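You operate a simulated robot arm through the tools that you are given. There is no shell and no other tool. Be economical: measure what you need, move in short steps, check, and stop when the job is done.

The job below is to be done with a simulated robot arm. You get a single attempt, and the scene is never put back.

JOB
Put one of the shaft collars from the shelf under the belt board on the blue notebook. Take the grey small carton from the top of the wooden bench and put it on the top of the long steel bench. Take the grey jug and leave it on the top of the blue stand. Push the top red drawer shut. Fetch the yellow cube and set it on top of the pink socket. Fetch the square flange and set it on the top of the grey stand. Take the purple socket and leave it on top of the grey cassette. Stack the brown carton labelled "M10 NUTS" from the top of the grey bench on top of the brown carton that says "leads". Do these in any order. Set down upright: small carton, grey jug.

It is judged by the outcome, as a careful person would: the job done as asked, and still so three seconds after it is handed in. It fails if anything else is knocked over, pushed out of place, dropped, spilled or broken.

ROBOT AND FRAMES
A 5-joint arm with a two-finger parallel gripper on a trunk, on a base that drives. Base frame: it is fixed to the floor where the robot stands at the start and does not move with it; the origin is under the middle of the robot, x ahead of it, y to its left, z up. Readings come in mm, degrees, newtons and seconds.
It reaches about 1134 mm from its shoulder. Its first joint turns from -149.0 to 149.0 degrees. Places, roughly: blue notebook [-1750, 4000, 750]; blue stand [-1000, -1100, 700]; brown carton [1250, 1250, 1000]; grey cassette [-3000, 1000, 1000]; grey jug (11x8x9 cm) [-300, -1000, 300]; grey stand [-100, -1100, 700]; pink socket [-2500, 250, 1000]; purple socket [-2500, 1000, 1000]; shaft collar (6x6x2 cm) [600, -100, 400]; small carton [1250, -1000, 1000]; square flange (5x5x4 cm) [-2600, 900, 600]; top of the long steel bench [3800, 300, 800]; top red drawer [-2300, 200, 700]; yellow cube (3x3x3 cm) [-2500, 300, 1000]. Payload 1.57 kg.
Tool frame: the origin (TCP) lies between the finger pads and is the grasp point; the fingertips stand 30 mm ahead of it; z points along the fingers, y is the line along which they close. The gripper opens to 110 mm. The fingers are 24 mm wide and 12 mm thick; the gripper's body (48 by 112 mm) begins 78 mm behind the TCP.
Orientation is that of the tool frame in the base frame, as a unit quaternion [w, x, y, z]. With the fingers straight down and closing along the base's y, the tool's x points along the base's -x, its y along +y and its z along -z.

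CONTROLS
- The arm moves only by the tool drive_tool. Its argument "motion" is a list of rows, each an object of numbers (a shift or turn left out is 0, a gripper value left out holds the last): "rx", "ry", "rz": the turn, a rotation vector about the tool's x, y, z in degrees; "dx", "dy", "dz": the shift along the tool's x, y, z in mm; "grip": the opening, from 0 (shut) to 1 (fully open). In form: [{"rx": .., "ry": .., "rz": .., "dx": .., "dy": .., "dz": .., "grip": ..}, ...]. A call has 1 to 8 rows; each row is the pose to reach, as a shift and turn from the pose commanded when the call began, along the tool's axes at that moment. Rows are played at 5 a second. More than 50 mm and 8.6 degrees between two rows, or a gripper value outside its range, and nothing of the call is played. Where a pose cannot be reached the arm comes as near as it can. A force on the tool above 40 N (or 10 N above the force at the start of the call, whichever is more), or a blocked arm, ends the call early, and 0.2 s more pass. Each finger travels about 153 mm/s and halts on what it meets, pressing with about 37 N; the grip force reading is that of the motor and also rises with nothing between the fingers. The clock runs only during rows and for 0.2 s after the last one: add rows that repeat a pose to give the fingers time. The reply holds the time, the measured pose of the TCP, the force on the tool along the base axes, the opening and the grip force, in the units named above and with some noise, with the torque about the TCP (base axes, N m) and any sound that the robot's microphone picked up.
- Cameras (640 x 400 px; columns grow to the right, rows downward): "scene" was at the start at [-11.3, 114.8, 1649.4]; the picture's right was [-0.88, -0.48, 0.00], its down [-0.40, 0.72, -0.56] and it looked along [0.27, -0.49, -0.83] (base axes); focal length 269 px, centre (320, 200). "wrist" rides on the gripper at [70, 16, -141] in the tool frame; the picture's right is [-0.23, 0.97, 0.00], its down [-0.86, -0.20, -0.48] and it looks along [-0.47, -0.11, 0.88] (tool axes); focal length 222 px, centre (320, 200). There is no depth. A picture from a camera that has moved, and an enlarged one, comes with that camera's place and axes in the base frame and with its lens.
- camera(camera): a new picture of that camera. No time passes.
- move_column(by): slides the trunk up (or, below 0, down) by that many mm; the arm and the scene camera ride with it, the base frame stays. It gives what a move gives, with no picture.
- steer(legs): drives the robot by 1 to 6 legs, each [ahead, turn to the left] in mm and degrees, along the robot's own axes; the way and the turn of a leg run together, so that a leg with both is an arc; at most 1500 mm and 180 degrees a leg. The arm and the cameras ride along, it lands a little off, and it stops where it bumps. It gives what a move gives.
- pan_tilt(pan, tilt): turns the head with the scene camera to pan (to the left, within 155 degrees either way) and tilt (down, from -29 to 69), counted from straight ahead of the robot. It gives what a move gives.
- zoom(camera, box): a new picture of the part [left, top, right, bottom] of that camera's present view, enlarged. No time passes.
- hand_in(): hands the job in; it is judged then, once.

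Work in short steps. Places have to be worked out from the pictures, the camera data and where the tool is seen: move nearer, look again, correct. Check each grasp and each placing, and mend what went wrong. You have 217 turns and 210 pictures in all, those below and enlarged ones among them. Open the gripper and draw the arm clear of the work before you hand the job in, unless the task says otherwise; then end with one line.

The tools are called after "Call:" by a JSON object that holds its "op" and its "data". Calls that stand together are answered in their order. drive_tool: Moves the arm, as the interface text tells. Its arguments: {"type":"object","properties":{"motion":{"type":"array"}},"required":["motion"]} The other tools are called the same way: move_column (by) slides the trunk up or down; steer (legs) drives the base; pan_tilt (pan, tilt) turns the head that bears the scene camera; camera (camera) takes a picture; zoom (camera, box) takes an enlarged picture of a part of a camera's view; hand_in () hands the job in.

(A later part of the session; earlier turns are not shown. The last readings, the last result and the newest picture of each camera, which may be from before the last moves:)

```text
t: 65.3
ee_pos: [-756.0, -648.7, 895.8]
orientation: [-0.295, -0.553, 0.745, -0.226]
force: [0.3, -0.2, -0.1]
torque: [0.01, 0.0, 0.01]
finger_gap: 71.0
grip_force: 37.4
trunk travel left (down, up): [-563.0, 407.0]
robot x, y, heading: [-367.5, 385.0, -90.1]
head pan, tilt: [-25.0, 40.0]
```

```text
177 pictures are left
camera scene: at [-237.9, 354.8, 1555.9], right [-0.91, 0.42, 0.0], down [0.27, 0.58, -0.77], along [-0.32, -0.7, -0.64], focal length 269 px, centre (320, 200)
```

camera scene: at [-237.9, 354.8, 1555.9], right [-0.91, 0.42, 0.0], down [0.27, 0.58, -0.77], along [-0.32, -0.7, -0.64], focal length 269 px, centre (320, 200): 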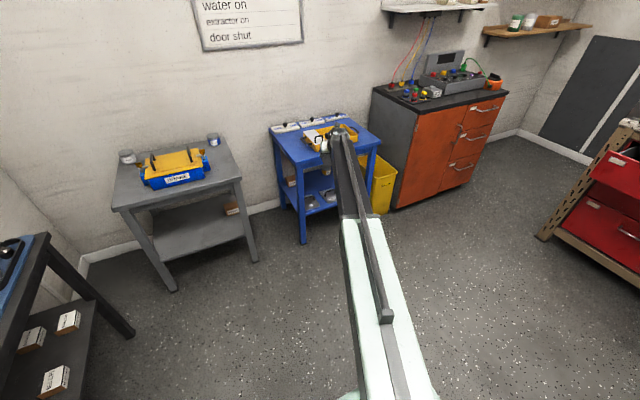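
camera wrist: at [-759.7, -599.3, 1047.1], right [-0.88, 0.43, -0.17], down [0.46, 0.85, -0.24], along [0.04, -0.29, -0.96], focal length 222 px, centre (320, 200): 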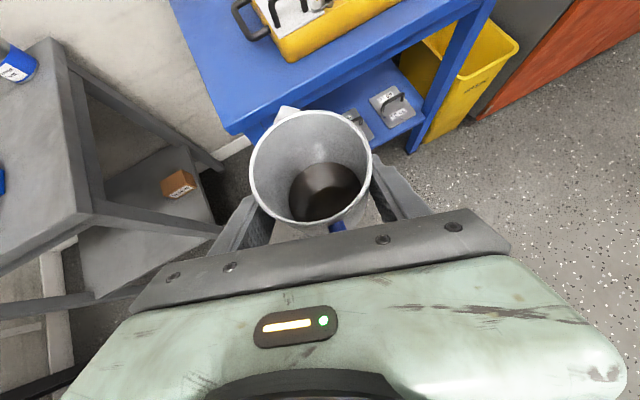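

Stand top comes out nearer z≈775 by two-view triangulation. Driving forward part-way and looking again.

Call:
{"op": "steer", "data": {"legs": [[230, 0]]}}

Call:
{"op": "camera", "data": {"camera": "wrist"}}

Call:
{"op": "zoom", "data": {"camera": "scene", "box": [220, 80, 420, 240]}}

```text
t: 67.0
ee_pos: [-751.0, -880.0, 895.5]
orientation: [-0.295, -0.554, 0.745, -0.227]
force: [-0.2, 0.0, -0.4]
torque: [-0.01, -0.01, -0.01]
finger_gap: 70.4
grip_force: 37.2
trunk travel left (down, up): [-563.0, 407.0]
robot x, y, heading: [-369.8, 161.0, -89.7]
head pan, tilt: [-25.0, 40.0]
```

```text
176 pictures are left
camera wrist: at [-755.9, -829.3, 1047.2], right [-0.89, 0.43, -0.17], down [0.46, 0.85, -0.24], along [0.04, -0.29, -0.96], focal length 222 px, centre (320, 200)
```

wrist: 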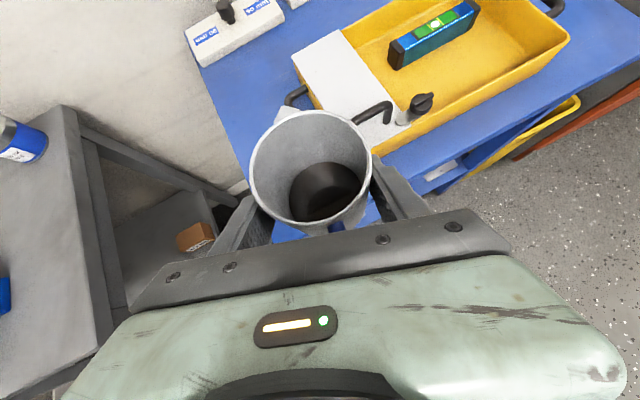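

```text
2.50 times, centred on (320, 160) of scene
camera zoom: at [-237.4, 126.3, 1555.9], right [-0.91, 0.42, 0.0], down [0.27, 0.58, -0.77], along [-0.32, -0.7, -0.64], focal length 672 px, centre (320, 300)
```

zoom: 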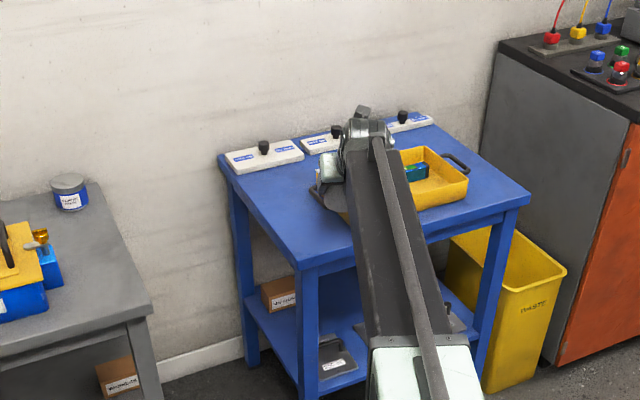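

Drive forward 80 mm more puts the jug around (-754,-970), between the stand's left edge (≈-655) and the tray. Then I'll lower gently in stages.

Call:
{"op": "steer", "data": {"legs": [[80, 0]]}}

Call:
{"op": "move_column", "data": {"by": -55}}

Call:
{"op": "camera", "data": {"camera": "wrist"}}

Call:
{"op": "zoom", "data": {"camera": "scene", "box": [220, 80, 420, 240]}}

```text
t: 68.1
ee_pos: [-751.0, -960.1, 895.9]
orientation: [-0.294, -0.555, 0.744, -0.227]
force: [0.4, -0.1, -0.5]
torque: [0.02, 0.01, 0.02]
finger_gap: 70.7
grip_force: 36.9
trunk travel left (down, up): [-563.0, 407.0]
robot x, y, heading: [-370.4, 77.8, -89.8]
head pan, tilt: [-25.0, 40.0]
```

```text
t: 69.1
ee_pos: [-751.3, -959.6, 841.6]
orientation: [-0.295, -0.554, 0.744, -0.227]
force: [-0.1, 1.3, -1.5]
torque: [0.01, 0.02, 0.02]
finger_gap: 70.7
grip_force: 37.2
trunk travel left (down, up): [-508.0, 462.0]
robot x, y, heading: [-370.3, 78.7, -89.7]
head pan, tilt: [-25.0, 40.0]
```

```text
174 pictures are left
camera wrist: at [-755.8, -909.8, 992.1], right [-0.89, 0.43, -0.17], down [0.46, 0.85, -0.24], along [0.04, -0.29, -0.96], focal length 222 px, centre (320, 200)
```

wrist: 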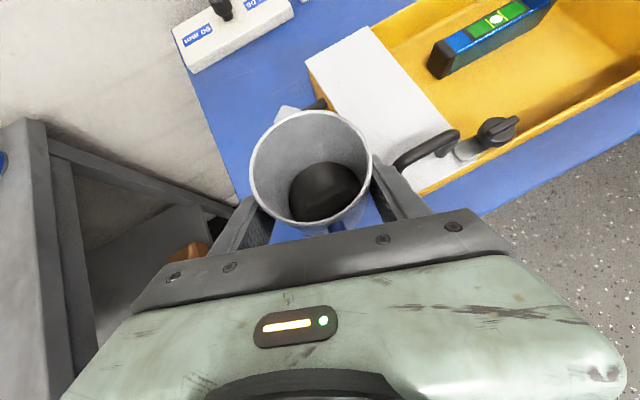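

```text
2.50 times, centred on (320, 160) of scene
camera zoom: at [-237.2, 45.6, 1500.9], right [-0.91, 0.42, 0.0], down [0.27, 0.58, -0.77], along [-0.32, -0.7, -0.64], focal length 672 px, centre (320, 300)
```

zoom: 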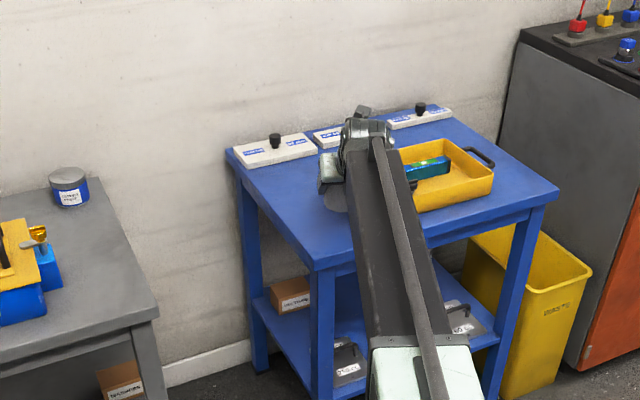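

The tray's handle is close to the right finger; shifting the jug 20 mm left first, then lowering in small steps watching force.

Call:
{"op": "drive_tool", "data": {"motion": [{"dy": -10}, {"dy": -20}]}}

Call:
{"op": "move_column", "data": {"by": -25}}

Call:
{"op": "move_column", "data": {"by": -10}}

Call:
{"op": "move_column", "data": {"by": -7}}

Call:
{"op": "camera", "data": {"camera": "wrist"}}

```text
t: 69.7
ee_pos: [-736.9, -964.8, 841.9]
orientation: [-0.294, -0.559, 0.74, -0.231]
force: [-0.2, 0.9, -1.4]
torque: [0.01, 0.01, -0.01]
finger_gap: 70.6
grip_force: 37.0
out of reach, approached as far as the arm can: row 2
trunk travel left (down, up): [-508.0, 462.0]
robot x, y, heading: [-370.2, 76.4, -90.0]
head pan, tilt: [-25.0, 40.0]
```

```text
t: 70.4
ee_pos: [-736.6, -963.7, 815.3]
orientation: [-0.293, -0.559, 0.741, -0.229]
force: [1.3, 2.2, 2.9]
torque: [-0.03, 0.07, -0.03]
finger_gap: 68.3
grip_force: 37.4
trunk travel left (down, up): [-483.0, 487.0]
robot x, y, heading: [-372.3, 78.4, -89.8]
head pan, tilt: [-25.0, 40.0]
```

```text
t: 71.0
ee_pos: [-737.3, -962.8, 805.6]
orientation: [-0.293, -0.558, 0.742, -0.229]
force: [-0.3, 0.2, -0.5]
torque: [-0.02, 0.05, -0.01]
finger_gap: 68.0
grip_force: 37.0
trunk travel left (down, up): [-473.0, 497.0]
robot x, y, heading: [-370.3, 79.9, -89.8]
head pan, tilt: [-25.0, 40.0]
```

```text
t: 71.5
ee_pos: [-736.4, -964.2, 798.5]
orientation: [-0.294, -0.558, 0.741, -0.23]
force: [-0.2, -0.3, -1.1]
torque: [-0.01, -0.04, 0.0]
finger_gap: 68.1
grip_force: 37.3
trunk travel left (down, up): [-466.0, 504.0]
robot x, y, heading: [-371.9, 80.0, -89.9]
head pan, tilt: [-25.0, 40.0]
```

```text
172 pictures are left
camera wrist: at [-741.9, -913.9, 950.1], right [-0.89, 0.42, -0.17], down [0.45, 0.86, -0.24], along [0.04, -0.29, -0.95], focal length 222 px, centre (320, 200)
```

wrist: 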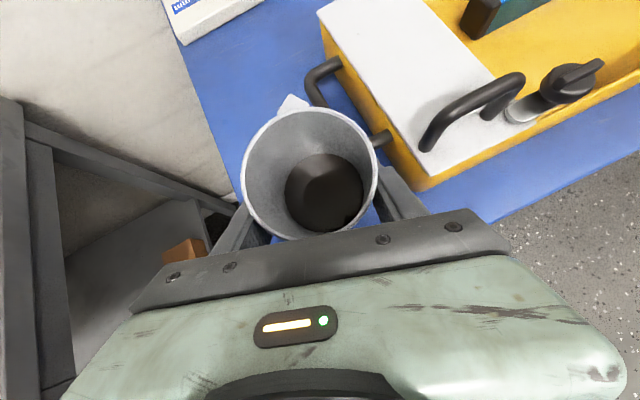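

Gap changed slightly, suggesting contact. Zooming to see whether it's the table or the tray handle.

Call:
{"op": "zoom", "data": {"camera": "wrist", "box": [200, 50, 440, 240]}}

Call:
{"op": "zoom", "data": {"camera": "scene", "box": [270, 90, 390, 190]}}

```text
2.11 times, centred on (320, 145) of wrist
camera zoom: at [-741.9, -913.9, 950.1], right [-0.89, 0.42, -0.17], down [0.45, 0.86, -0.24], along [0.04, -0.29, -0.95], focal length 468 px, centre (320, 316)
```

zoom: 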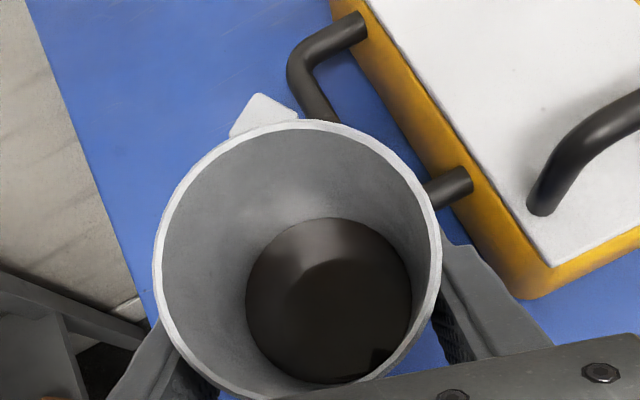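

```text
4.00 times, centred on (330, 140) of scene
camera zoom: at [-237.1, 45.6, 1458.8], right [-0.91, 0.42, 0.0], down [0.27, 0.58, -0.77], along [-0.32, -0.7, -0.64], focal length 1075 px, centre (280, 440)
```

zoom: 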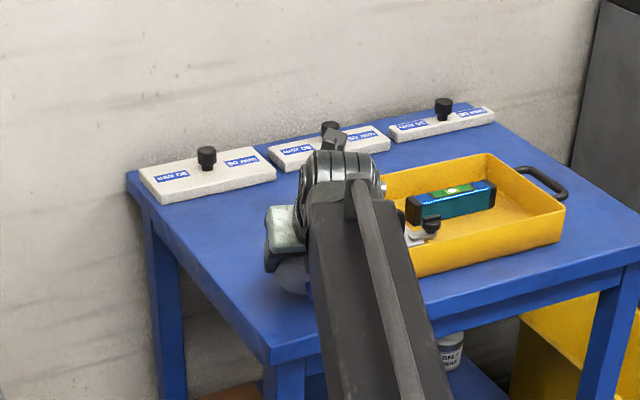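

The jug likely landed on the tray's side handle. Raising, shifting further left and slightly forward-out, then lowering again.

Call:
{"op": "move_column", "data": {"by": 25}}

Call:
{"op": "drive_tool", "data": {"motion": [{"dx": -6, "dy": -12, "dz": -5}, {"dx": -11.5, "dy": -25, "dz": -10.7}, {"dx": -11.5, "dy": -25, "dz": -10.7}]}}

Call:
{"op": "camera", "data": {"camera": "wrist"}}

```text
t: 72.2
ee_pos: [-736.3, -964.7, 825.1]
orientation: [-0.293, -0.558, 0.741, -0.23]
force: [0.6, -0.2, -0.5]
torque: [0.03, 0.01, 0.0]
finger_gap: 68.0
grip_force: 36.2
trunk travel left (down, up): [-491.0, 479.0]
robot x, y, heading: [-373.5, 76.8, -89.9]
head pan, tilt: [-25.0, 40.0]
```

```text
t: 73.0
ee_pos: [-714.6, -954.1, 824.5]
orientation: [-0.292, -0.564, 0.737, -0.233]
force: [0.1, -0.1, -1.0]
torque: [0.01, -0.01, 0.01]
finger_gap: 68.1
grip_force: 36.9
out of reach, approached as far as the arm can: row 2, 3
trunk travel left (down, up): [-491.0, 479.0]
robot x, y, heading: [-370.4, 74.9, -90.0]
head pan, tilt: [-25.0, 40.0]
```

```text
169 pictures are left
camera wrist: at [-721.2, -902.7, 975.4], right [-0.9, 0.41, -0.17], down [0.44, 0.86, -0.24], along [0.05, -0.3, -0.95], focal length 222 px, centre (320, 200)
```

wrist: 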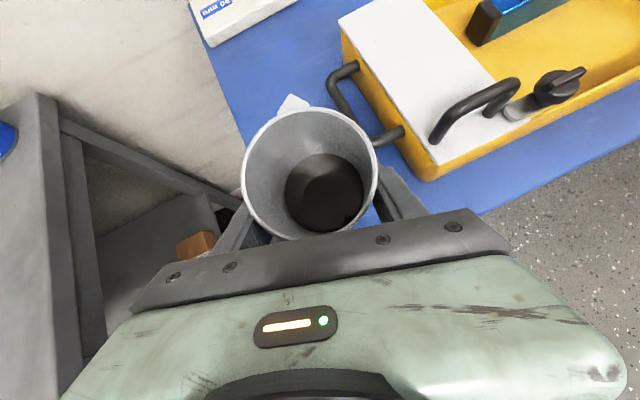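

Clear of the handle now and over the stand. Lowering in steps.

Call:
{"op": "move_column", "data": {"by": -25}}

Call:
{"op": "move_column", "data": {"by": -8}}

Call:
{"op": "camera", "data": {"camera": "wrist"}}

```text
t: 73.7
ee_pos: [-714.1, -954.1, 799.4]
orientation: [-0.292, -0.563, 0.737, -0.233]
force: [-0.6, 0.9, -0.6]
torque: [-0.02, 0.02, 0.0]
finger_gap: 67.8
grip_force: 37.1
trunk travel left (down, up): [-466.0, 504.0]
robot x, y, heading: [-373.3, 74.0, -89.6]
head pan, tilt: [-25.0, 40.0]
```

```text
t: 74.3
ee_pos: [-714.2, -954.2, 791.6]
orientation: [-0.293, -0.563, 0.737, -0.233]
force: [-0.4, 0.5, -1.8]
torque: [-0.01, 0.02, 0.01]
finger_gap: 68.0
grip_force: 36.7
trunk travel left (down, up): [-458.0, 512.0]
robot x, y, heading: [-371.3, 80.4, -90.1]
head pan, tilt: [-25.0, 40.0]
```

```text
168 pictures are left
camera wrist: at [-721.3, -902.7, 942.3], right [-0.9, 0.41, -0.17], down [0.44, 0.86, -0.24], along [0.05, -0.29, -0.95], focal length 222 px, centre (320, 200)
```

wrist: 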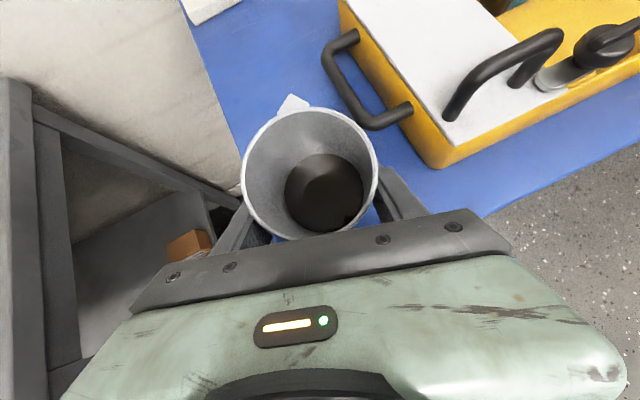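

No contact yet. Continue down in small steps.

Call:
{"op": "move_column", "data": {"by": -6}}

Call:
{"op": "move_column", "data": {"by": -5}}

Call:
{"op": "move_column", "data": {"by": -5}}

Call:
{"op": "camera", "data": {"camera": "wrist"}}

```text
t: 74.9
ee_pos: [-715.0, -953.8, 784.5]
orientation: [-0.292, -0.564, 0.737, -0.233]
force: [0.5, 0.4, -0.4]
torque: [-0.01, 0.01, 0.0]
finger_gap: 67.9
grip_force: 37.2
trunk travel left (down, up): [-452.0, 518.0]
robot x, y, heading: [-371.3, 76.8, -89.6]
head pan, tilt: [-25.0, 40.0]
```

```text
t: 75.4
ee_pos: [-714.8, -954.2, 780.7]
orientation: [-0.293, -0.563, 0.737, -0.234]
force: [0.2, 0.6, -0.9]
torque: [0.0, 0.02, 0.0]
finger_gap: 67.9
grip_force: 37.8
trunk travel left (down, up): [-447.0, 523.0]
robot x, y, heading: [-370.0, 78.0, -89.7]
head pan, tilt: [-25.0, 40.0]
```

```text
t: 75.9
ee_pos: [-714.9, -953.5, 781.4]
orientation: [-0.295, -0.562, 0.736, -0.234]
force: [-3.8, -10.9, 32.4]
torque: [0.33, 0.03, 0.04]
finger_gap: 68.2
grip_force: 36.6
trunk travel left (down, up): [-442.0, 528.0]
robot x, y, heading: [-371.2, 74.4, -90.0]
head pan, tilt: [-25.0, 40.0]
```

```text
167 pictures are left
camera wrist: at [-720.7, -900.9, 930.5], right [-0.9, 0.41, -0.17], down [0.44, 0.86, -0.25], along [0.05, -0.3, -0.95], focal length 222 px, centre (320, 200)
```

wrist: 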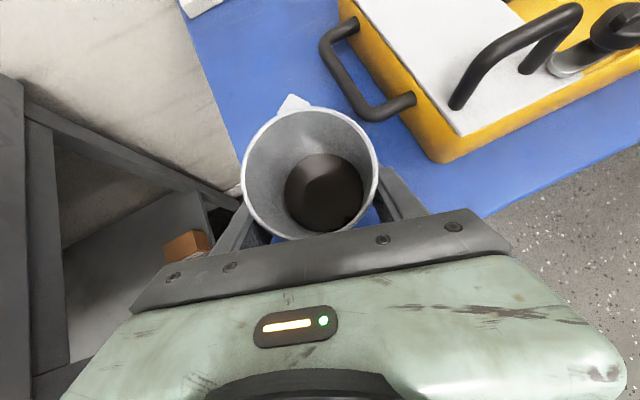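

Firm contact (32 N): jug on the stand. Relieve 4 mm, then open slowly.

Call:
{"op": "move_column", "data": {"by": -0.1}}

Call:
{"op": "move_column", "data": {"by": 4}}

Call:
{"op": "drive_tool", "data": {"motion": [{"grip": 0.64}, {"grip": 0.68}, {"grip": 0.72}, {"grip": 0.76}, {"grip": 0.8}]}}

Call:
{"op": "camera", "data": {"camera": "wrist"}}

```text
t: 76.4
ee_pos: [-715.0, -952.3, 779.0]
orientation: [-0.294, -0.562, 0.736, -0.234]
force: [-3.3, -8.6, 34.9]
torque: [0.43, 0.02, 0.01]
finger_gap: 68.0
grip_force: 37.9
trunk travel left (down, up): [-442.0, 528.0]
robot x, y, heading: [-370.4, 77.3, -89.7]
head pan, tilt: [-25.0, 40.0]
```

```text
t: 77.0
ee_pos: [-713.8, -952.3, 779.9]
orientation: [-0.292, -0.563, 0.738, -0.232]
force: [-1.1, 0.2, 8.8]
torque: [0.22, -0.08, 0.03]
finger_gap: 67.8
grip_force: 37.1
trunk travel left (down, up): [-446.0, 524.0]
robot x, y, heading: [-370.2, 74.8, -89.7]
head pan, tilt: [-25.0, 40.0]
```

```text
t: 78.2
ee_pos: [-715.0, -953.6, 778.4]
orientation: [-0.291, -0.564, 0.737, -0.234]
force: [-1.2, 0.1, 0.4]
torque: [0.0, 0.0, 0.03]
finger_gap: 88.0
grip_force: 0.1
trunk travel left (down, up): [-446.0, 524.0]
robot x, y, heading: [-369.6, 74.7, -89.8]
head pan, tilt: [-25.0, 40.0]
```

```text
166 pictures are left
camera wrist: at [-721.2, -902.7, 930.3], right [-0.9, 0.41, -0.17], down [0.44, 0.86, -0.24], along [0.05, -0.3, -0.95], focal length 222 px, centre (320, 200)
```

wrist: 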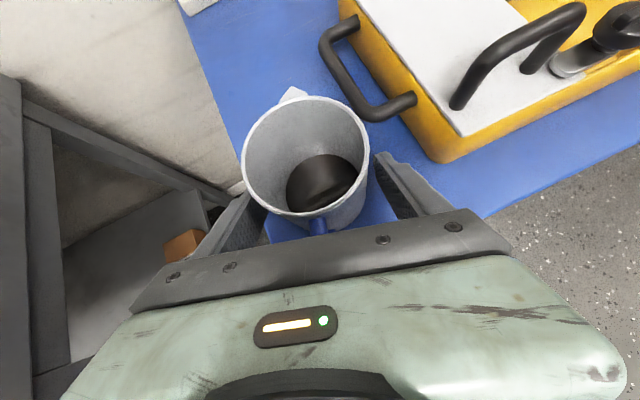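

Jug stands free. Raising straight up clear of it and backing away.

Call:
{"op": "move_column", "data": {"by": 120}}

Call:
{"op": "steer", "data": {"legs": [[-300, 0]]}}

Call:
{"op": "zoom", "data": {"camera": "scene", "box": [220, 80, 420, 240]}}

Call:
{"op": "camera", "data": {"camera": "wrist"}}

```text
t: 79.7
ee_pos: [-715.6, -954.9, 898.8]
orientation: [-0.293, -0.564, 0.736, -0.234]
force: [-0.1, 0.0, 0.0]
torque: [-0.01, 0.02, 0.01]
finger_gap: 88.1
grip_force: 0.1
trunk travel left (down, up): [-566.0, 404.0]
robot x, y, heading: [-370.4, 77.4, -89.8]
head pan, tilt: [-25.0, 40.0]
```

```text
t: 81.7
ee_pos: [-713.1, -661.3, 899.3]
orientation: [-0.292, -0.564, 0.736, -0.234]
force: [1.0, 0.1, -0.1]
torque: [0.0, -0.01, 0.0]
finger_gap: 87.9
grip_force: 0.0
trunk travel left (down, up): [-566.0, 404.0]
robot x, y, heading: [-371.5, 374.3, -89.7]
head pan, tilt: [-25.0, 40.0]
```

```text
2.50 times, centred on (320, 160) of scene
camera zoom: at [-238.1, 340.1, 1558.8], right [-0.91, 0.42, 0.0], down [0.27, 0.58, -0.77], along [-0.32, -0.7, -0.64], focal length 672 px, centre (320, 300)
```

zoom: 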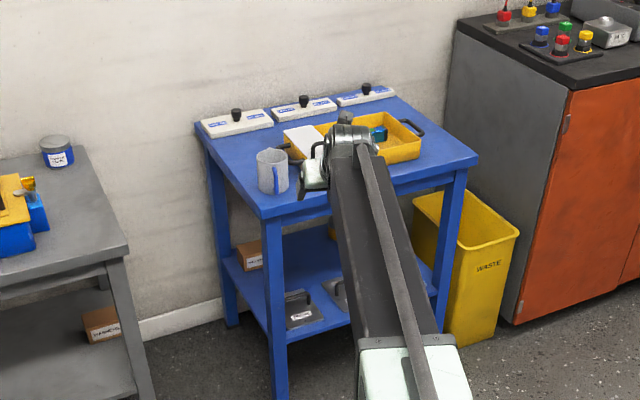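

```text
164 pictures are left
camera wrist: at [-719.2, -609.6, 1050.1], right [-0.9, 0.4, -0.17], down [0.44, 0.87, -0.24], along [0.05, -0.29, -0.95], focal length 222 px, centre (320, 200)
```

wrist: 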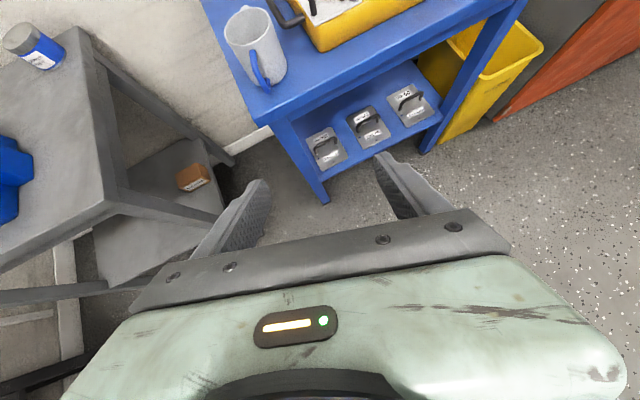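

Jug done, upright on the blue stand. Next the red-drawer bench: turning to face it (heading 180°) and looking.

Call:
{"op": "steer", "data": {"legs": [[0, -90]]}}

Call:
{"op": "pan_tilt", "data": {"pan": 0, "tilt": 22}}

Call:
{"op": "camera", "data": {"camera": "scene"}}

Call:
{"op": "zoom", "data": {"camera": "scene", "box": [180, 120, 440, 280]}}

```text
t: 86.0
ee_pos: [-1387.9, 757.4, 899.5]
orientation: [-0.37, 0.14, 0.917, 0.048]
force: [0.0, -0.1, 0.1]
torque: [0.01, 0.0, -0.01]
finger_gap: 88.1
grip_force: 0.0
trunk travel left (down, up): [-566.0, 404.0]
robot x, y, heading: [-371.4, 328.7, 178.7]
head pan, tilt: [-25.0, 40.0]
```

```text
t: 86.9
ee_pos: [-1387.0, 756.4, 899.8]
orientation: [-0.37, 0.14, 0.917, 0.048]
force: [-0.4, 0.3, 0.6]
torque: [-0.02, 0.01, 0.04]
finger_gap: 88.0
grip_force: 0.0
trunk travel left (down, up): [-566.0, 404.0]
robot x, y, heading: [-367.3, 331.0, 178.8]
head pan, tilt: [0.0, 22.0]
```

```text
163 pictures are left
camera scene: at [-423.7, 158.1, 1586.9], right [0.02, 1.0, 0.0], down [0.38, -0.01, -0.93], along [-0.93, 0.02, -0.38], focal length 269 px, centre (320, 200)
```

scene: 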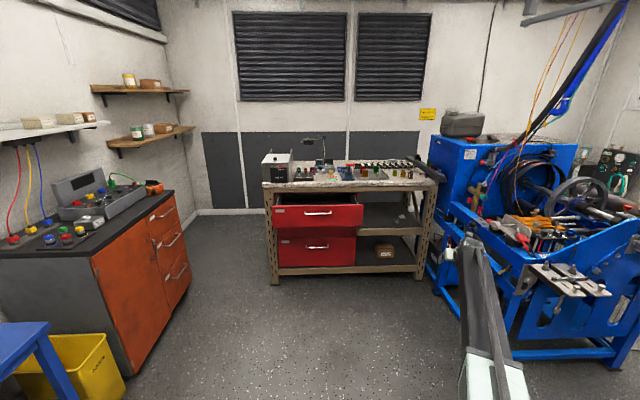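

```text
2.46 times, centred on (310, 200) of scene
camera zoom: at [-423.7, 158.1, 1586.9], right [0.02, 1.0, 0.0], down [0.38, -0.01, -0.93], along [-0.93, 0.02, -0.38], focal length 661 px, centre (345, 200)
```

zoom: 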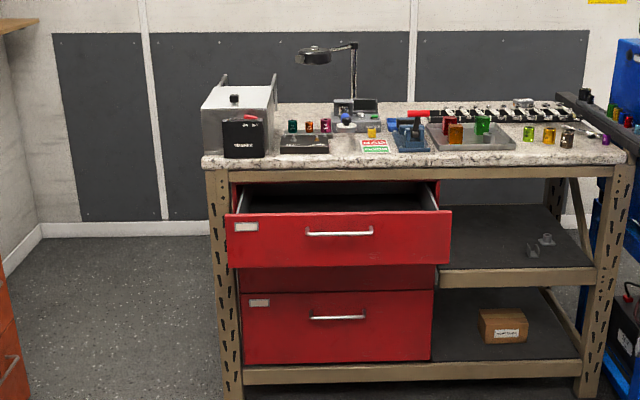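

Top drawer is open; sockets on the top, flange on the middle shelf. Retracting the arm with the tool going vertical, and raising, before driving closer.

Call:
{"op": "drive_tool", "data": {"motion": [{"dx": -31, "dz": -30, "ry": -5.75}, {"dx": -63, "dz": -60, "ry": -11.5}, {"dx": -95, "dz": -91, "ry": -17.25}, {"dx": -126, "dz": -121, "ry": -23}, {"dx": -158, "dz": -151, "ry": -28.75}, {"dx": -189, "dz": -181, "ry": -34.5}, {"dx": -221, "dz": -212, "ry": -40.25}, {"dx": -252, "dz": -242, "ry": -46}]}}

Call:
{"op": "move_column", "data": {"by": 300}}

Call:
{"op": "steer", "data": {"legs": [[800, 1.3]]}}

Call:
{"op": "pan_tilt", "data": {"pan": 0, "tilt": 45}}

Call:
{"op": "camera", "data": {"camera": "scene"}}

```text
t: 88.7
ee_pos: [-1055.8, 655.9, 832.5]
orientation: [0.018, 0.149, 0.989, -0.01]
force: [0.6, -0.6, 0.0]
torque: [0.01, 0.01, -0.01]
finger_gap: 88.1
grip_force: 0.1
out of reach, approached as far as the arm can: row 1, 2, 3, 4, 5, 6, 7, 8
trunk travel left (down, up): [-566.0, 404.0]
robot x, y, heading: [-372.9, 324.5, 178.6]
head pan, tilt: [0.0, 22.0]
```

```text
t: 91.7
ee_pos: [-1055.9, 655.6, 1133.0]
orientation: [0.017, 0.148, 0.989, -0.009]
force: [-0.1, 0.2, 0.3]
torque: [0.01, -0.02, 0.01]
finger_gap: 88.3
grip_force: 0.1
trunk travel left (down, up): [-866.0, 104.0]
robot x, y, heading: [-372.2, 327.4, 178.5]
head pan, tilt: [0.0, 22.0]
```

```text
t: 96.0
ee_pos: [-1862.6, 669.4, 1132.7]
orientation: [0.017, 0.147, 0.989, -0.01]
force: [0.2, 0.1, 0.3]
torque: [-0.01, -0.01, 0.01]
finger_gap: 87.8
grip_force: 0.0
trunk travel left (down, up): [-866.0, 104.0]
robot x, y, heading: [-1177.6, 345.0, 178.9]
head pan, tilt: [0.0, 22.0]
```

```text
t: 96.9
ee_pos: [-1863.1, 669.2, 1132.8]
orientation: [0.017, 0.147, 0.989, -0.009]
force: [0.0, -1.0, -0.7]
torque: [0.02, 0.02, -0.02]
finger_gap: 87.9
grip_force: 0.0
trunk travel left (down, up): [-866.0, 104.0]
robot x, y, heading: [-1175.9, 343.1, 178.7]
head pan, tilt: [0.0, 45.0]
```

```text
161 pictures are left
camera scene: at [-1217.6, 174.0, 1851.6], right [0.02, 1.0, 0.0], down [0.71, -0.01, -0.71], along [-0.71, 0.01, -0.71], focal length 269 px, centre (320, 200)
```

scene: 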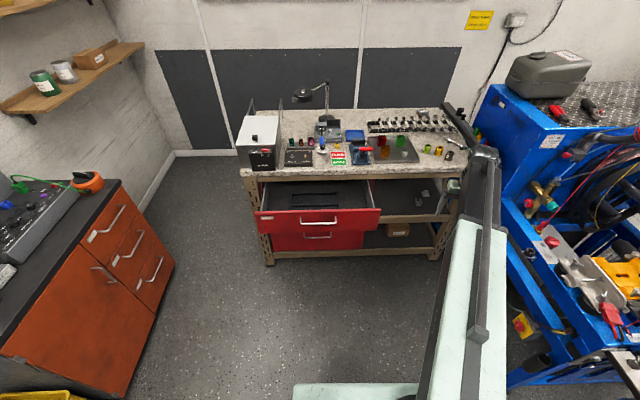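

Zooming on the bench top for identifying items.

Call:
{"op": "zoom", "data": {"camera": "scene", "box": [235, 100, 355, 175]}}

Call:
{"op": "zoom", "data": {"camera": "scene", "box": [340, 100, 480, 190]}}

Call:
{"op": "zoom", "data": {"camera": "scene", "box": [240, 160, 460, 280]}}

```text
5.33 times, centred on (295, 138) of scene
camera zoom: at [-1217.6, 174.0, 1851.6], right [0.02, 1.0, 0.0], down [0.71, -0.01, -0.71], along [-0.71, 0.01, -0.71], focal length 1433 px, centre (453, 533)
```

zoom: 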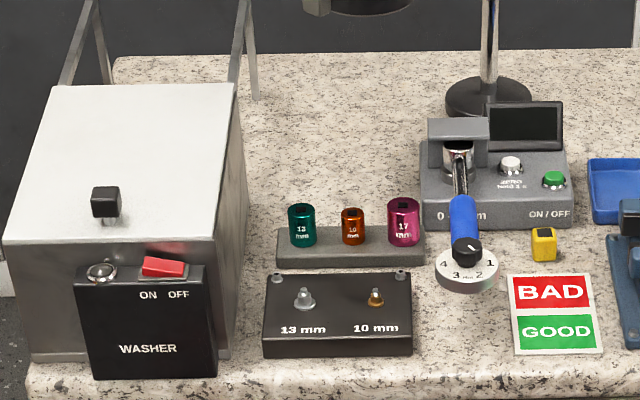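

```text
4.44 times, centred on (410, 145) of scene
camera zoom: at [-1217.6, 174.0, 1851.6], right [0.02, 1.0, 0.0], down [0.71, -0.01, -0.71], along [-0.71, 0.01, -0.71], focal length 1194 px, centre (-80, 444)
```

zoom: 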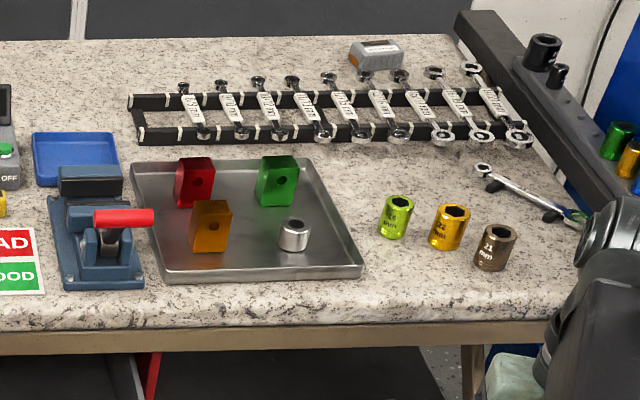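

```text
2.91 times, centred on (350, 220) of scene
camera zoom: at [-1217.6, 174.0, 1851.6], right [0.02, 1.0, 0.0], down [0.71, -0.01, -0.71], along [-0.71, 0.01, -0.71], focal length 782 px, centre (233, 142)
```

zoom: 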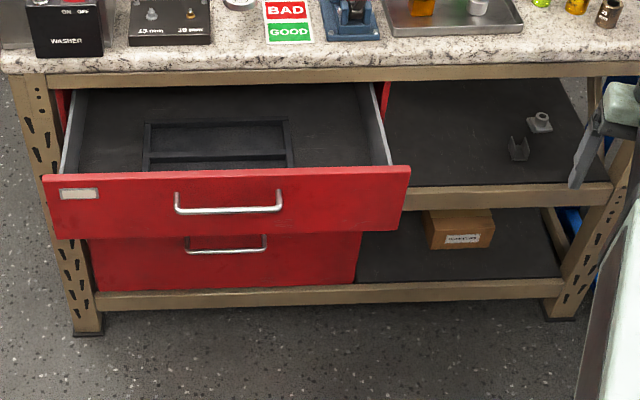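

Drawer first. Swinging the arm (still vertical, clear of the bench) to point at the drawer's centre.

Call:
{"op": "drive_tool", "data": {"motion": [{"dx": 2.5, "dy": -49.7, "rz": -4.5, "grip": 0.5}, {"dx": 1.1, "dy": -99.3, "rz": -9, "grip": 0}, {"dx": -4.1, "dy": -148.7, "rz": -13.5}, {"dx": -13.3, "dy": -197.6, "rz": -18}, {"dx": -26.2, "dy": -245.5, "rz": -22.5}, {"dx": -42.9, "dy": -292.4, "rz": -27}, {"dx": -63.2, "dy": -337.7, "rz": -31.5}, {"dx": -86.9, "dy": -381.3, "rz": -36}]}}

Call:
{"op": "move_column", "data": {"by": -330}}

Call:
{"op": "drive_tool", "data": {"motion": [{"ry": 8, "dx": 20}, {"ry": 16, "dx": 40}, {"ry": 24, "dx": 60}, {"ry": 32, "dx": 80}, {"ry": 40, "dx": 100}, {"ry": 45, "dx": 120}]}}

Call:
{"op": "camera", "data": {"camera": "wrist"}}

Call:
{"op": "camera", "data": {"camera": "scene"}}

```text
t: 98.7
ee_pos: [-1892.7, 277.0, 1132.0]
orientation: [0.013, -0.166, 0.986, -0.014]
force: [0.7, -0.5, 0.2]
torque: [0.01, 0.02, 0.0]
finger_gap: 0.3
grip_force: 21.2
out of reach, approached as far as the arm can: row 3, 4, 5, 6, 7, 8
trunk travel left (down, up): [-866.0, 104.0]
robot x, y, heading: [-1174.8, 347.7, 179.2]
head pan, tilt: [0.0, 45.0]
```

```text
t: 101.9
ee_pos: [-1893.2, 278.7, 803.3]
orientation: [0.013, -0.165, 0.986, -0.014]
force: [0.0, 0.9, 0.8]
torque: [0.02, 0.01, -0.01]
finger_gap: 0.1
grip_force: 21.7
trunk travel left (down, up): [-536.0, 434.0]
robot x, y, heading: [-1177.2, 342.4, 179.5]
head pan, tilt: [0.0, 45.0]
```

```text
t: 103.3
ee_pos: [-2009.0, 240.4, 868.6]
orientation: [-0.365, -0.147, 0.916, -0.077]
force: [0.3, -0.1, 0.5]
torque: [0.05, 0.03, 0.02]
finger_gap: 0.0
grip_force: 20.9
out of reach, approached as far as the arm can: row 2, 3, 4, 5, 6
trunk travel left (down, up): [-536.0, 434.0]
robot x, y, heading: [-1175.9, 343.0, 179.0]
head pan, tilt: [0.0, 45.0]
```

```text
157 pictures are left
camera wrist: at [-1971.7, 277.2, 1020.0], right [-0.16, 0.97, -0.19], down [0.96, 0.11, -0.24], along [-0.21, -0.22, -0.95], focal length 222 px, centre (320, 200)
```

wrist: 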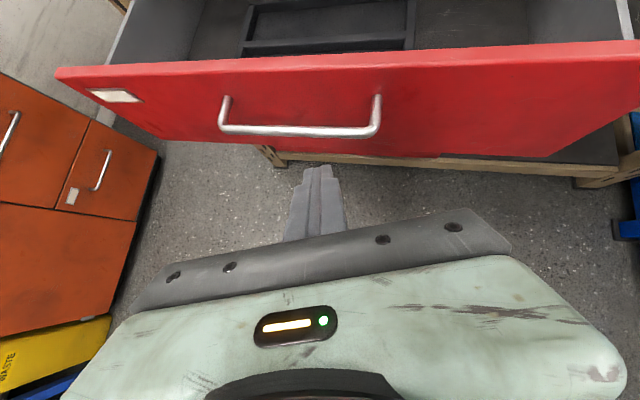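

```text
156 pictures are left
camera scene: at [-1217.5, 174.0, 1521.5], right [0.02, 1.0, 0.0], down [0.71, -0.01, -0.71], along [-0.71, 0.01, -0.71], focal length 269 px, centre (320, 200)
```

scene: 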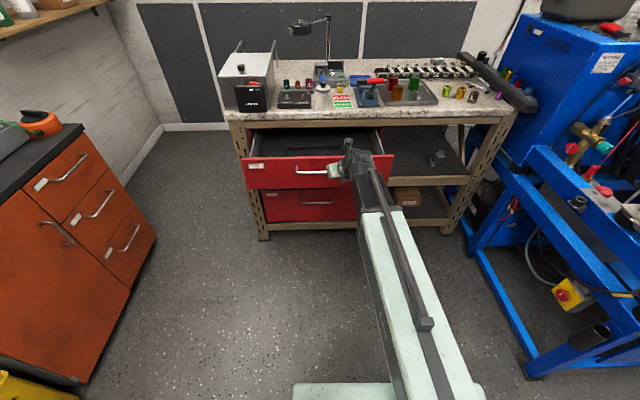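

Drawer face at x≈-2143, top z≈845, handle at z≈780. Lowering so the closed fingertips sit at z≈817 above the handle, then driving forward to push.

Call:
{"op": "move_column", "data": {"by": -30}}

Call:
{"op": "steer", "data": {"legs": [[200, 0]]}}

Call:
{"op": "camera", "data": {"camera": "wrist"}}

```text
t: 104.1
ee_pos: [-2008.6, 241.0, 839.2]
orientation: [-0.365, -0.148, 0.916, -0.077]
force: [-0.1, 0.2, -0.7]
torque: [0.0, 0.0, 0.0]
finger_gap: 0.2
grip_force: 21.4
trunk travel left (down, up): [-506.0, 464.0]
robot x, y, heading: [-1179.0, 346.6, 179.1]
head pan, tilt: [0.0, 45.0]
```

```text
t: 105.7
ee_pos: [-2209.3, 244.6, 840.5]
orientation: [-0.365, -0.147, 0.916, -0.077]
force: [-0.2, 1.6, -0.7]
torque: [-0.03, -0.01, -0.02]
finger_gap: 0.0
grip_force: 21.1
trunk travel left (down, up): [-506.0, 464.0]
robot x, y, heading: [-1377.0, 349.0, 178.9]
head pan, tilt: [0.0, 45.0]
```

```text
155 pictures are left
camera wrist: at [-2172.5, 280.5, 989.8], right [-0.16, 0.97, -0.19], down [0.96, 0.11, -0.24], along [-0.21, -0.22, -0.95], focal length 222 px, centre (320, 200)
```

wrist: 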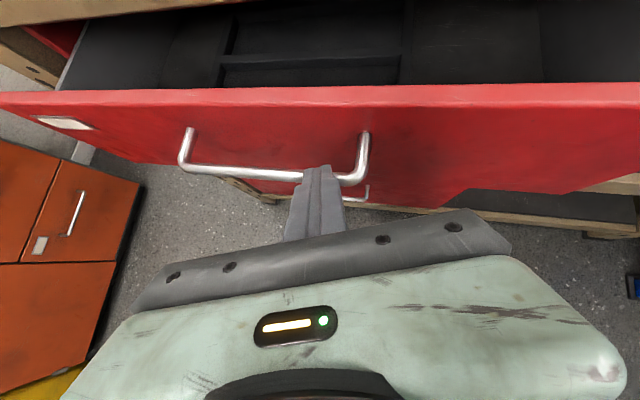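

The drawer is moving in (tip is pushing on the handle bar). Continuing forward gently.

Call:
{"op": "steer", "data": {"legs": [[60, 0]]}}

Call:
{"op": "camera", "data": {"camera": "wrist"}}

Call:
{"op": "zoom", "data": {"camera": "scene", "box": [200, 80, 440, 240]}}

```text
t: 106.6
ee_pos: [-2269.1, 246.0, 839.1]
orientation: [-0.364, -0.147, 0.916, -0.076]
force: [0.8, -0.5, 0.8]
torque: [0.01, 0.01, -0.03]
finger_gap: 0.0
grip_force: 21.4
trunk travel left (down, up): [-506.0, 464.0]
robot x, y, heading: [-1436.5, 347.8, 179.1]
head pan, tilt: [0.0, 45.0]
```

```text
154 pictures are left
camera wrist: at [-2232.2, 281.7, 989.7], right [-0.16, 0.97, -0.19], down [0.96, 0.11, -0.24], along [-0.21, -0.22, -0.95], focal length 222 px, centre (320, 200)
```

wrist: 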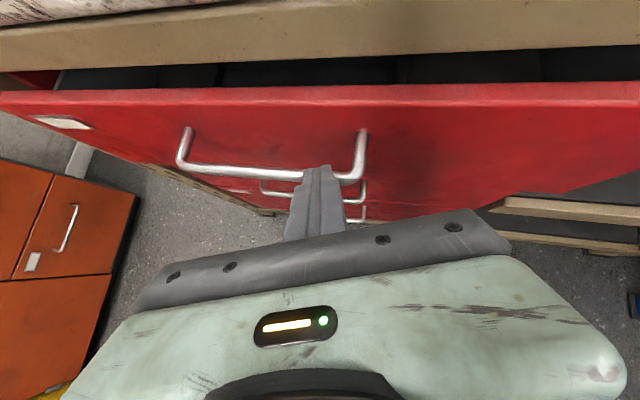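

```text
2.50 times, centred on (320, 160) of scene
camera zoom: at [-1477.8, 178.4, 1491.4], right [0.02, 1.0, 0.0], down [0.71, -0.01, -0.71], along [-0.71, 0.01, -0.71], focal length 672 px, centre (320, 300)
```

zoom: 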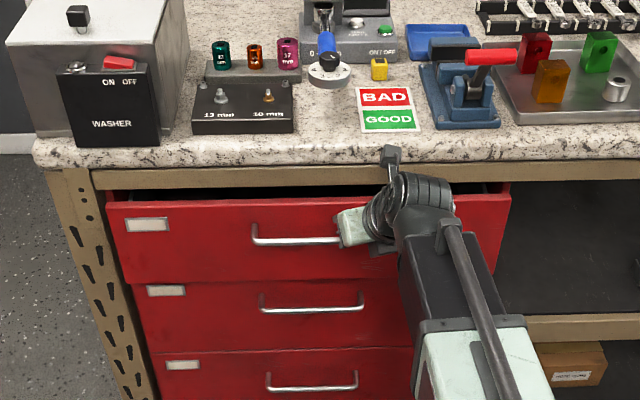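

About 50 mm left. Continuing.

Call:
{"op": "steer", "data": {"legs": [[45, 0]]}}

Call:
{"op": "camera", "data": {"camera": "wrist"}}

Call:
{"op": "zoom", "data": {"camera": "scene", "box": [200, 80, 440, 240]}}

```text
t: 107.6
ee_pos: [-2297.8, 246.2, 840.6]
orientation: [-0.363, -0.147, 0.917, -0.079]
force: [14.1, 1.7, 25.7]
torque: [0.17, 0.01, -0.07]
finger_gap: 0.0
grip_force: 21.3
trunk travel left (down, up): [-506.0, 464.0]
robot x, y, heading: [-1473.3, 347.8, 178.8]
head pan, tilt: [0.0, 45.0]
stopped in leg 1: the force on the tool passed its limit at 52 N (the readings are from after the stop); the commanded pose is now the measured one
```

```text
152 pictures are left
camera wrist: at [-2260.5, 282.2, 991.4], right [-0.16, 0.97, -0.19], down [0.97, 0.11, -0.23], along [-0.2, -0.22, -0.95], focal length 222 px, centre (320, 200)
```

wrist: 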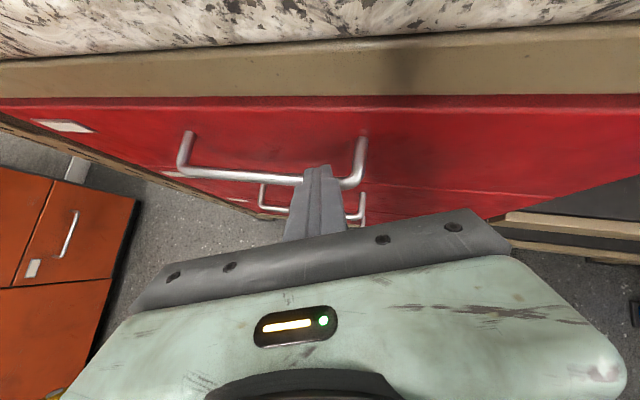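

```text
2.50 times, centred on (320, 160) of scene
camera zoom: at [-1506.8, 179.3, 1491.8], right [0.02, 1.0, 0.0], down [0.7, -0.01, -0.71], along [-0.71, 0.01, -0.7], focal length 672 px, centre (320, 300)
```

zoom: 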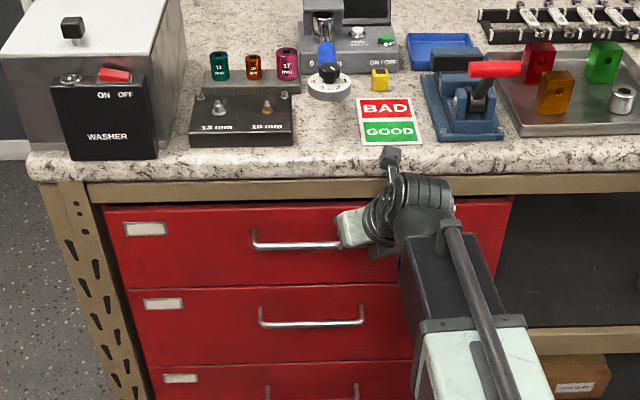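

Drawer shut (52 N stop, flush). Backing off, raising the trunk, and turning the tool vertical for the sockets and cube.

Call:
{"op": "steer", "data": {"legs": [[-150, 0]]}}

Call:
{"op": "move_column", "data": {"by": 380}}

Call:
{"op": "drive_tool", "data": {"motion": [{"ry": -8, "grip": 0.3}, {"ry": -16, "grip": 0.5}, {"ry": -24, "grip": 0.5}, {"ry": -32}, {"ry": -40}, {"ry": -46}]}}

Call:
{"op": "camera", "data": {"camera": "scene"}}

```text
t: 108.9
ee_pos: [-2145.8, 241.7, 837.3]
orientation: [-0.36, -0.15, 0.917, -0.08]
force: [-0.5, 0.5, -0.1]
torque: [-0.03, 0.04, 0.05]
finger_gap: 0.0
grip_force: 21.8
trunk travel left (down, up): [-506.0, 464.0]
robot x, y, heading: [-1322.3, 346.0, 179.2]
head pan, tilt: [0.0, 45.0]
```

```text
t: 112.6
ee_pos: [-2146.3, 241.4, 1217.5]
orientation: [-0.361, -0.15, 0.917, -0.08]
force: [-0.8, -0.3, -1.5]
torque: [0.04, 0.0, 0.0]
finger_gap: 0.0
grip_force: 21.2
trunk travel left (down, up): [-886.0, 84.0]
robot x, y, heading: [-1317.9, 348.8, 179.1]
head pan, tilt: [0.0, 45.0]
```

```text
t: 114.0
ee_pos: [-2146.6, 243.3, 1152.8]
orientation: [0.029, -0.169, 0.985, -0.015]
force: [0.0, -0.3, 0.7]
torque: [-0.01, 0.01, 0.02]
finger_gap: 55.1
grip_force: 0.1
out of reach, approached as far as the arm can: row 1, 2, 3, 4, 5, 6
trunk travel left (down, up): [-886.0, 84.0]
robot x, y, heading: [-1317.7, 346.4, 179.1]
head pan, tilt: [0.0, 45.0]
```

```text
150 pictures are left
camera scene: at [-1358.4, 176.3, 1871.5], right [0.02, 1.0, 0.0], down [0.71, -0.01, -0.71], along [-0.71, 0.01, -0.71], focal length 269 px, centre (320, 200)
```

scene: 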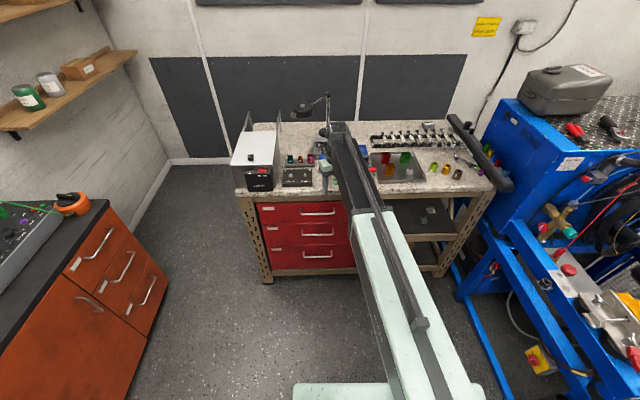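

Driving forward 300 so the gripper is over the bench (tips ~1120, above all items in path), then looking down with the wrist camera.

Call:
{"op": "drive_tool", "data": {"motion": [{"ry": 3.5, "grip": 0.5}]}}

Call:
{"op": "steer", "data": {"legs": [[290, 0]]}}

Call:
{"op": "camera", "data": {"camera": "wrist"}}

Call:
{"op": "camera", "data": {"camera": "scene"}}

```text
t: 114.4
ee_pos: [-2144.7, 242.8, 1153.2]
orientation: [-0.003, -0.167, 0.986, -0.02]
force: [-0.2, -0.4, 0.1]
torque: [-0.01, 0.0, 0.0]
finger_gap: 54.9
grip_force: 0.0
trunk travel left (down, up): [-886.0, 84.0]
robot x, y, heading: [-1322.0, 348.0, 179.1]
head pan, tilt: [0.0, 45.0]
```

```text
t: 116.4
ee_pos: [-2437.4, 245.5, 1152.5]
orientation: [-0.003, -0.168, 0.986, -0.02]
force: [0.3, -0.2, -0.9]
torque: [0.01, -0.02, -0.02]
finger_gap: 54.9
grip_force: 0.2
trunk travel left (down, up): [-886.0, 84.0]
robot x, y, heading: [-1606.7, 348.8, 179.3]
head pan, tilt: [0.0, 45.0]
```

```text
149 pictures are left
camera wrist: at [-2508.8, 243.9, 1295.1], right [-0.11, 0.99, -0.04], down [0.87, 0.11, 0.48], along [0.48, 0.02, -0.88], focal length 222 px, centre (320, 200)
```

wrist: 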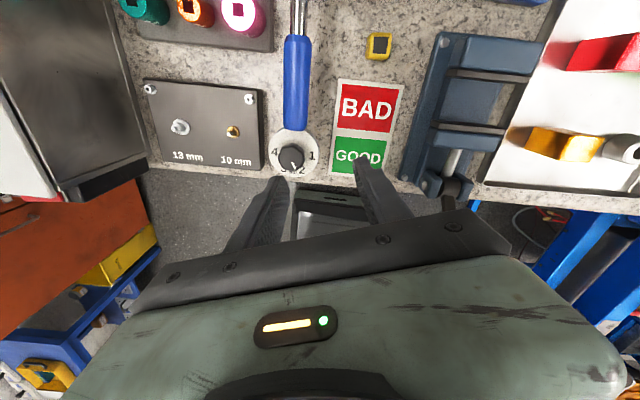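

```text
148 pictures are left
camera scene: at [-1650.0, 180.9, 1871.5], right [0.01, 1.0, 0.0], down [0.71, -0.01, -0.71], along [-0.71, 0.01, -0.71], focal length 269 px, centre (320, 200)
```

scene: 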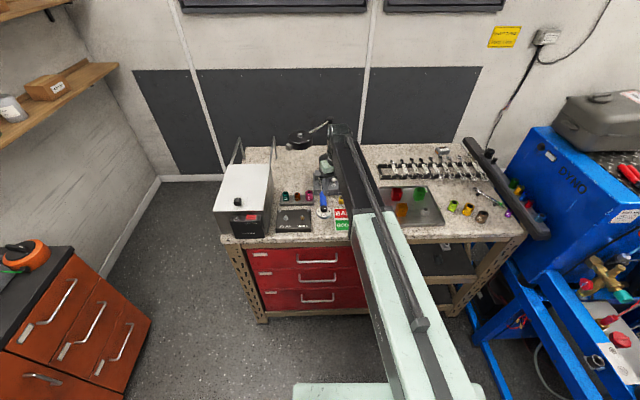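

Cube at ≈(-2547,296), pink socket ≈(-2550,160). Moving above the cube, spinning so the fingers close along x (bench-aligned).

Call:
{"op": "drive_tool", "data": {"motion": [{"dx": 11, "dy": 10.5, "rz": -8.5}, {"dx": 22, "dy": 21, "rz": -17}, {"dx": 33, "dy": 32, "rz": -25.5}, {"dx": 44, "dy": 42, "rz": -34}, {"dx": 54, "dy": 53, "rz": -42.5}, {"dx": 65, "dy": 63, "rz": -51}, {"dx": 76, "dy": 74, "rz": -59.5}, {"dx": 87, "dy": 84.5, "rz": -68}]}}

Call:
{"op": "camera", "data": {"camera": "wrist"}}

```text
t: 118.2
ee_pos: [-2546.5, 296.8, 1152.7]
orientation: [-0.013, -0.692, 0.722, -0.016]
force: [-2.2, 0.4, -0.5]
torque: [0.04, 0.0, 0.01]
finger_gap: 54.9
grip_force: 0.0
trunk travel left (down, up): [-886.0, 84.0]
robot x, y, heading: [-1609.4, 349.9, 179.1]
head pan, tilt: [0.0, 45.0]
```

```text
147 pictures are left
camera wrist: at [-2565.7, 233.4, 1297.9], right [-0.96, 0.27, -0.01], down [0.24, 0.86, 0.44], along [0.13, 0.43, -0.9], focal length 222 px, centre (320, 200)
```

wrist: 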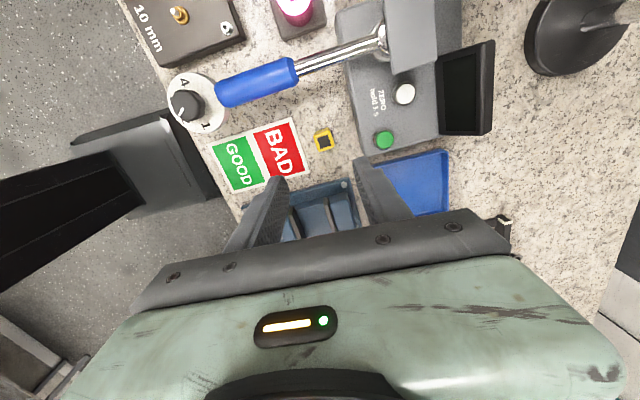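

Aligned over the cube. Narrowing to 42 mm because the gauge base is close, then lowering partway.

Call:
{"op": "drive_tool", "data": {"motion": [{"dx": 2, "dy": 2, "grip": 0.38}, {"dx": 2, "dy": 2, "grip": 0.38}]}}

Call:
{"op": "move_column", "data": {"by": -90}}

Call:
{"op": "camera", "data": {"camera": "wrist"}}

```text
t: 118.8
ee_pos: [-2548.0, 294.1, 1151.7]
orientation: [-0.014, -0.691, 0.723, -0.014]
force: [-0.2, -0.9, 0.8]
torque: [0.0, -0.03, 0.0]
finger_gap: 41.9
grip_force: 0.0
trunk travel left (down, up): [-886.0, 84.0]
robot x, y, heading: [-1608.1, 353.4, 179.3]
head pan, tilt: [0.0, 45.0]
```

```text
t: 120.1
ee_pos: [-2548.9, 294.9, 1062.4]
orientation: [-0.014, -0.691, 0.723, -0.015]
force: [1.2, 0.0, -0.2]
torque: [-0.01, 0.02, -0.01]
finger_gap: 41.7
grip_force: 0.1
trunk travel left (down, up): [-796.0, 174.0]
robot x, y, heading: [-1609.8, 347.0, 179.5]
head pan, tilt: [0.0, 45.0]
```

```text
146 pictures are left
camera wrist: at [-2567.9, 231.2, 1208.1], right [-0.96, 0.27, -0.01], down [0.24, 0.86, 0.44], along [0.13, 0.42, -0.9], focal length 222 px, centre (320, 200)
```

wrist: 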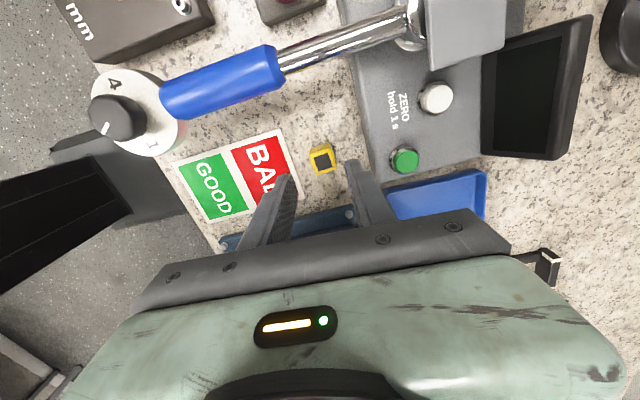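

Cube top looks to be nearer z≈965. Lowering in steps.

Call:
{"op": "move_column", "data": {"by": -50}}

Call:
{"op": "camera", "data": {"camera": "wrist"}}

```text
t: 121.0
ee_pos: [-2546.9, 293.9, 1012.6]
orientation: [-0.014, -0.691, 0.723, -0.015]
force: [-1.0, 0.3, -0.2]
torque: [0.02, -0.02, 0.0]
finger_gap: 41.9
grip_force: 0.0
trunk travel left (down, up): [-746.0, 224.0]
robot x, y, heading: [-1610.1, 347.2, 179.3]
head pan, tilt: [0.0, 45.0]
```

```text
145 pictures are left
camera wrist: at [-2567.9, 231.2, 1158.1], right [-0.96, 0.27, -0.01], down [0.24, 0.86, 0.44], along [0.13, 0.42, -0.9], focal length 222 px, centre (320, 200)
```

wrist: 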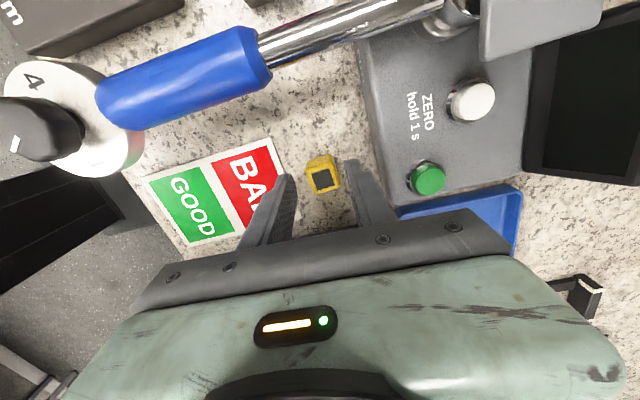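

Still above the cube; lowering further in small steps.

Call:
{"op": "move_column", "data": {"by": -20}}

Call:
{"op": "camera", "data": {"camera": "wrist"}}

```text
t: 121.7
ee_pos: [-2547.3, 294.5, 992.6]
orientation: [-0.014, -0.691, 0.722, -0.015]
force: [0.3, 0.7, 0.5]
torque: [-0.02, -0.01, -0.02]
finger_gap: 41.9
grip_force: 0.0
trunk travel left (down, up): [-726.0, 244.0]
robot x, y, heading: [-1606.6, 356.7, 179.2]
head pan, tilt: [0.0, 45.0]
```

```text
144 pictures are left
camera wrist: at [-2567.9, 231.1, 1138.1], right [-0.96, 0.27, -0.01], down [0.24, 0.86, 0.44], along [0.13, 0.42, -0.9], focal length 222 px, centre (320, 200)
```

wrist: 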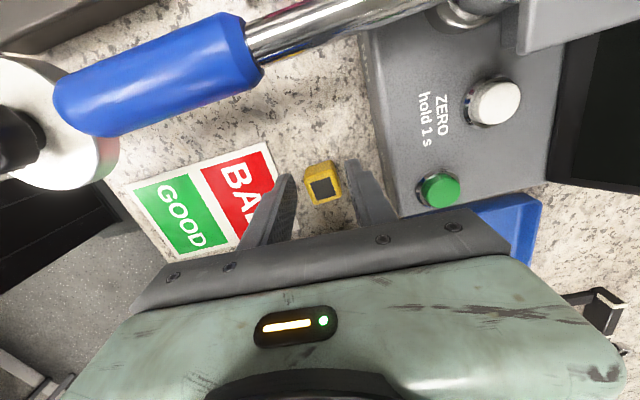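

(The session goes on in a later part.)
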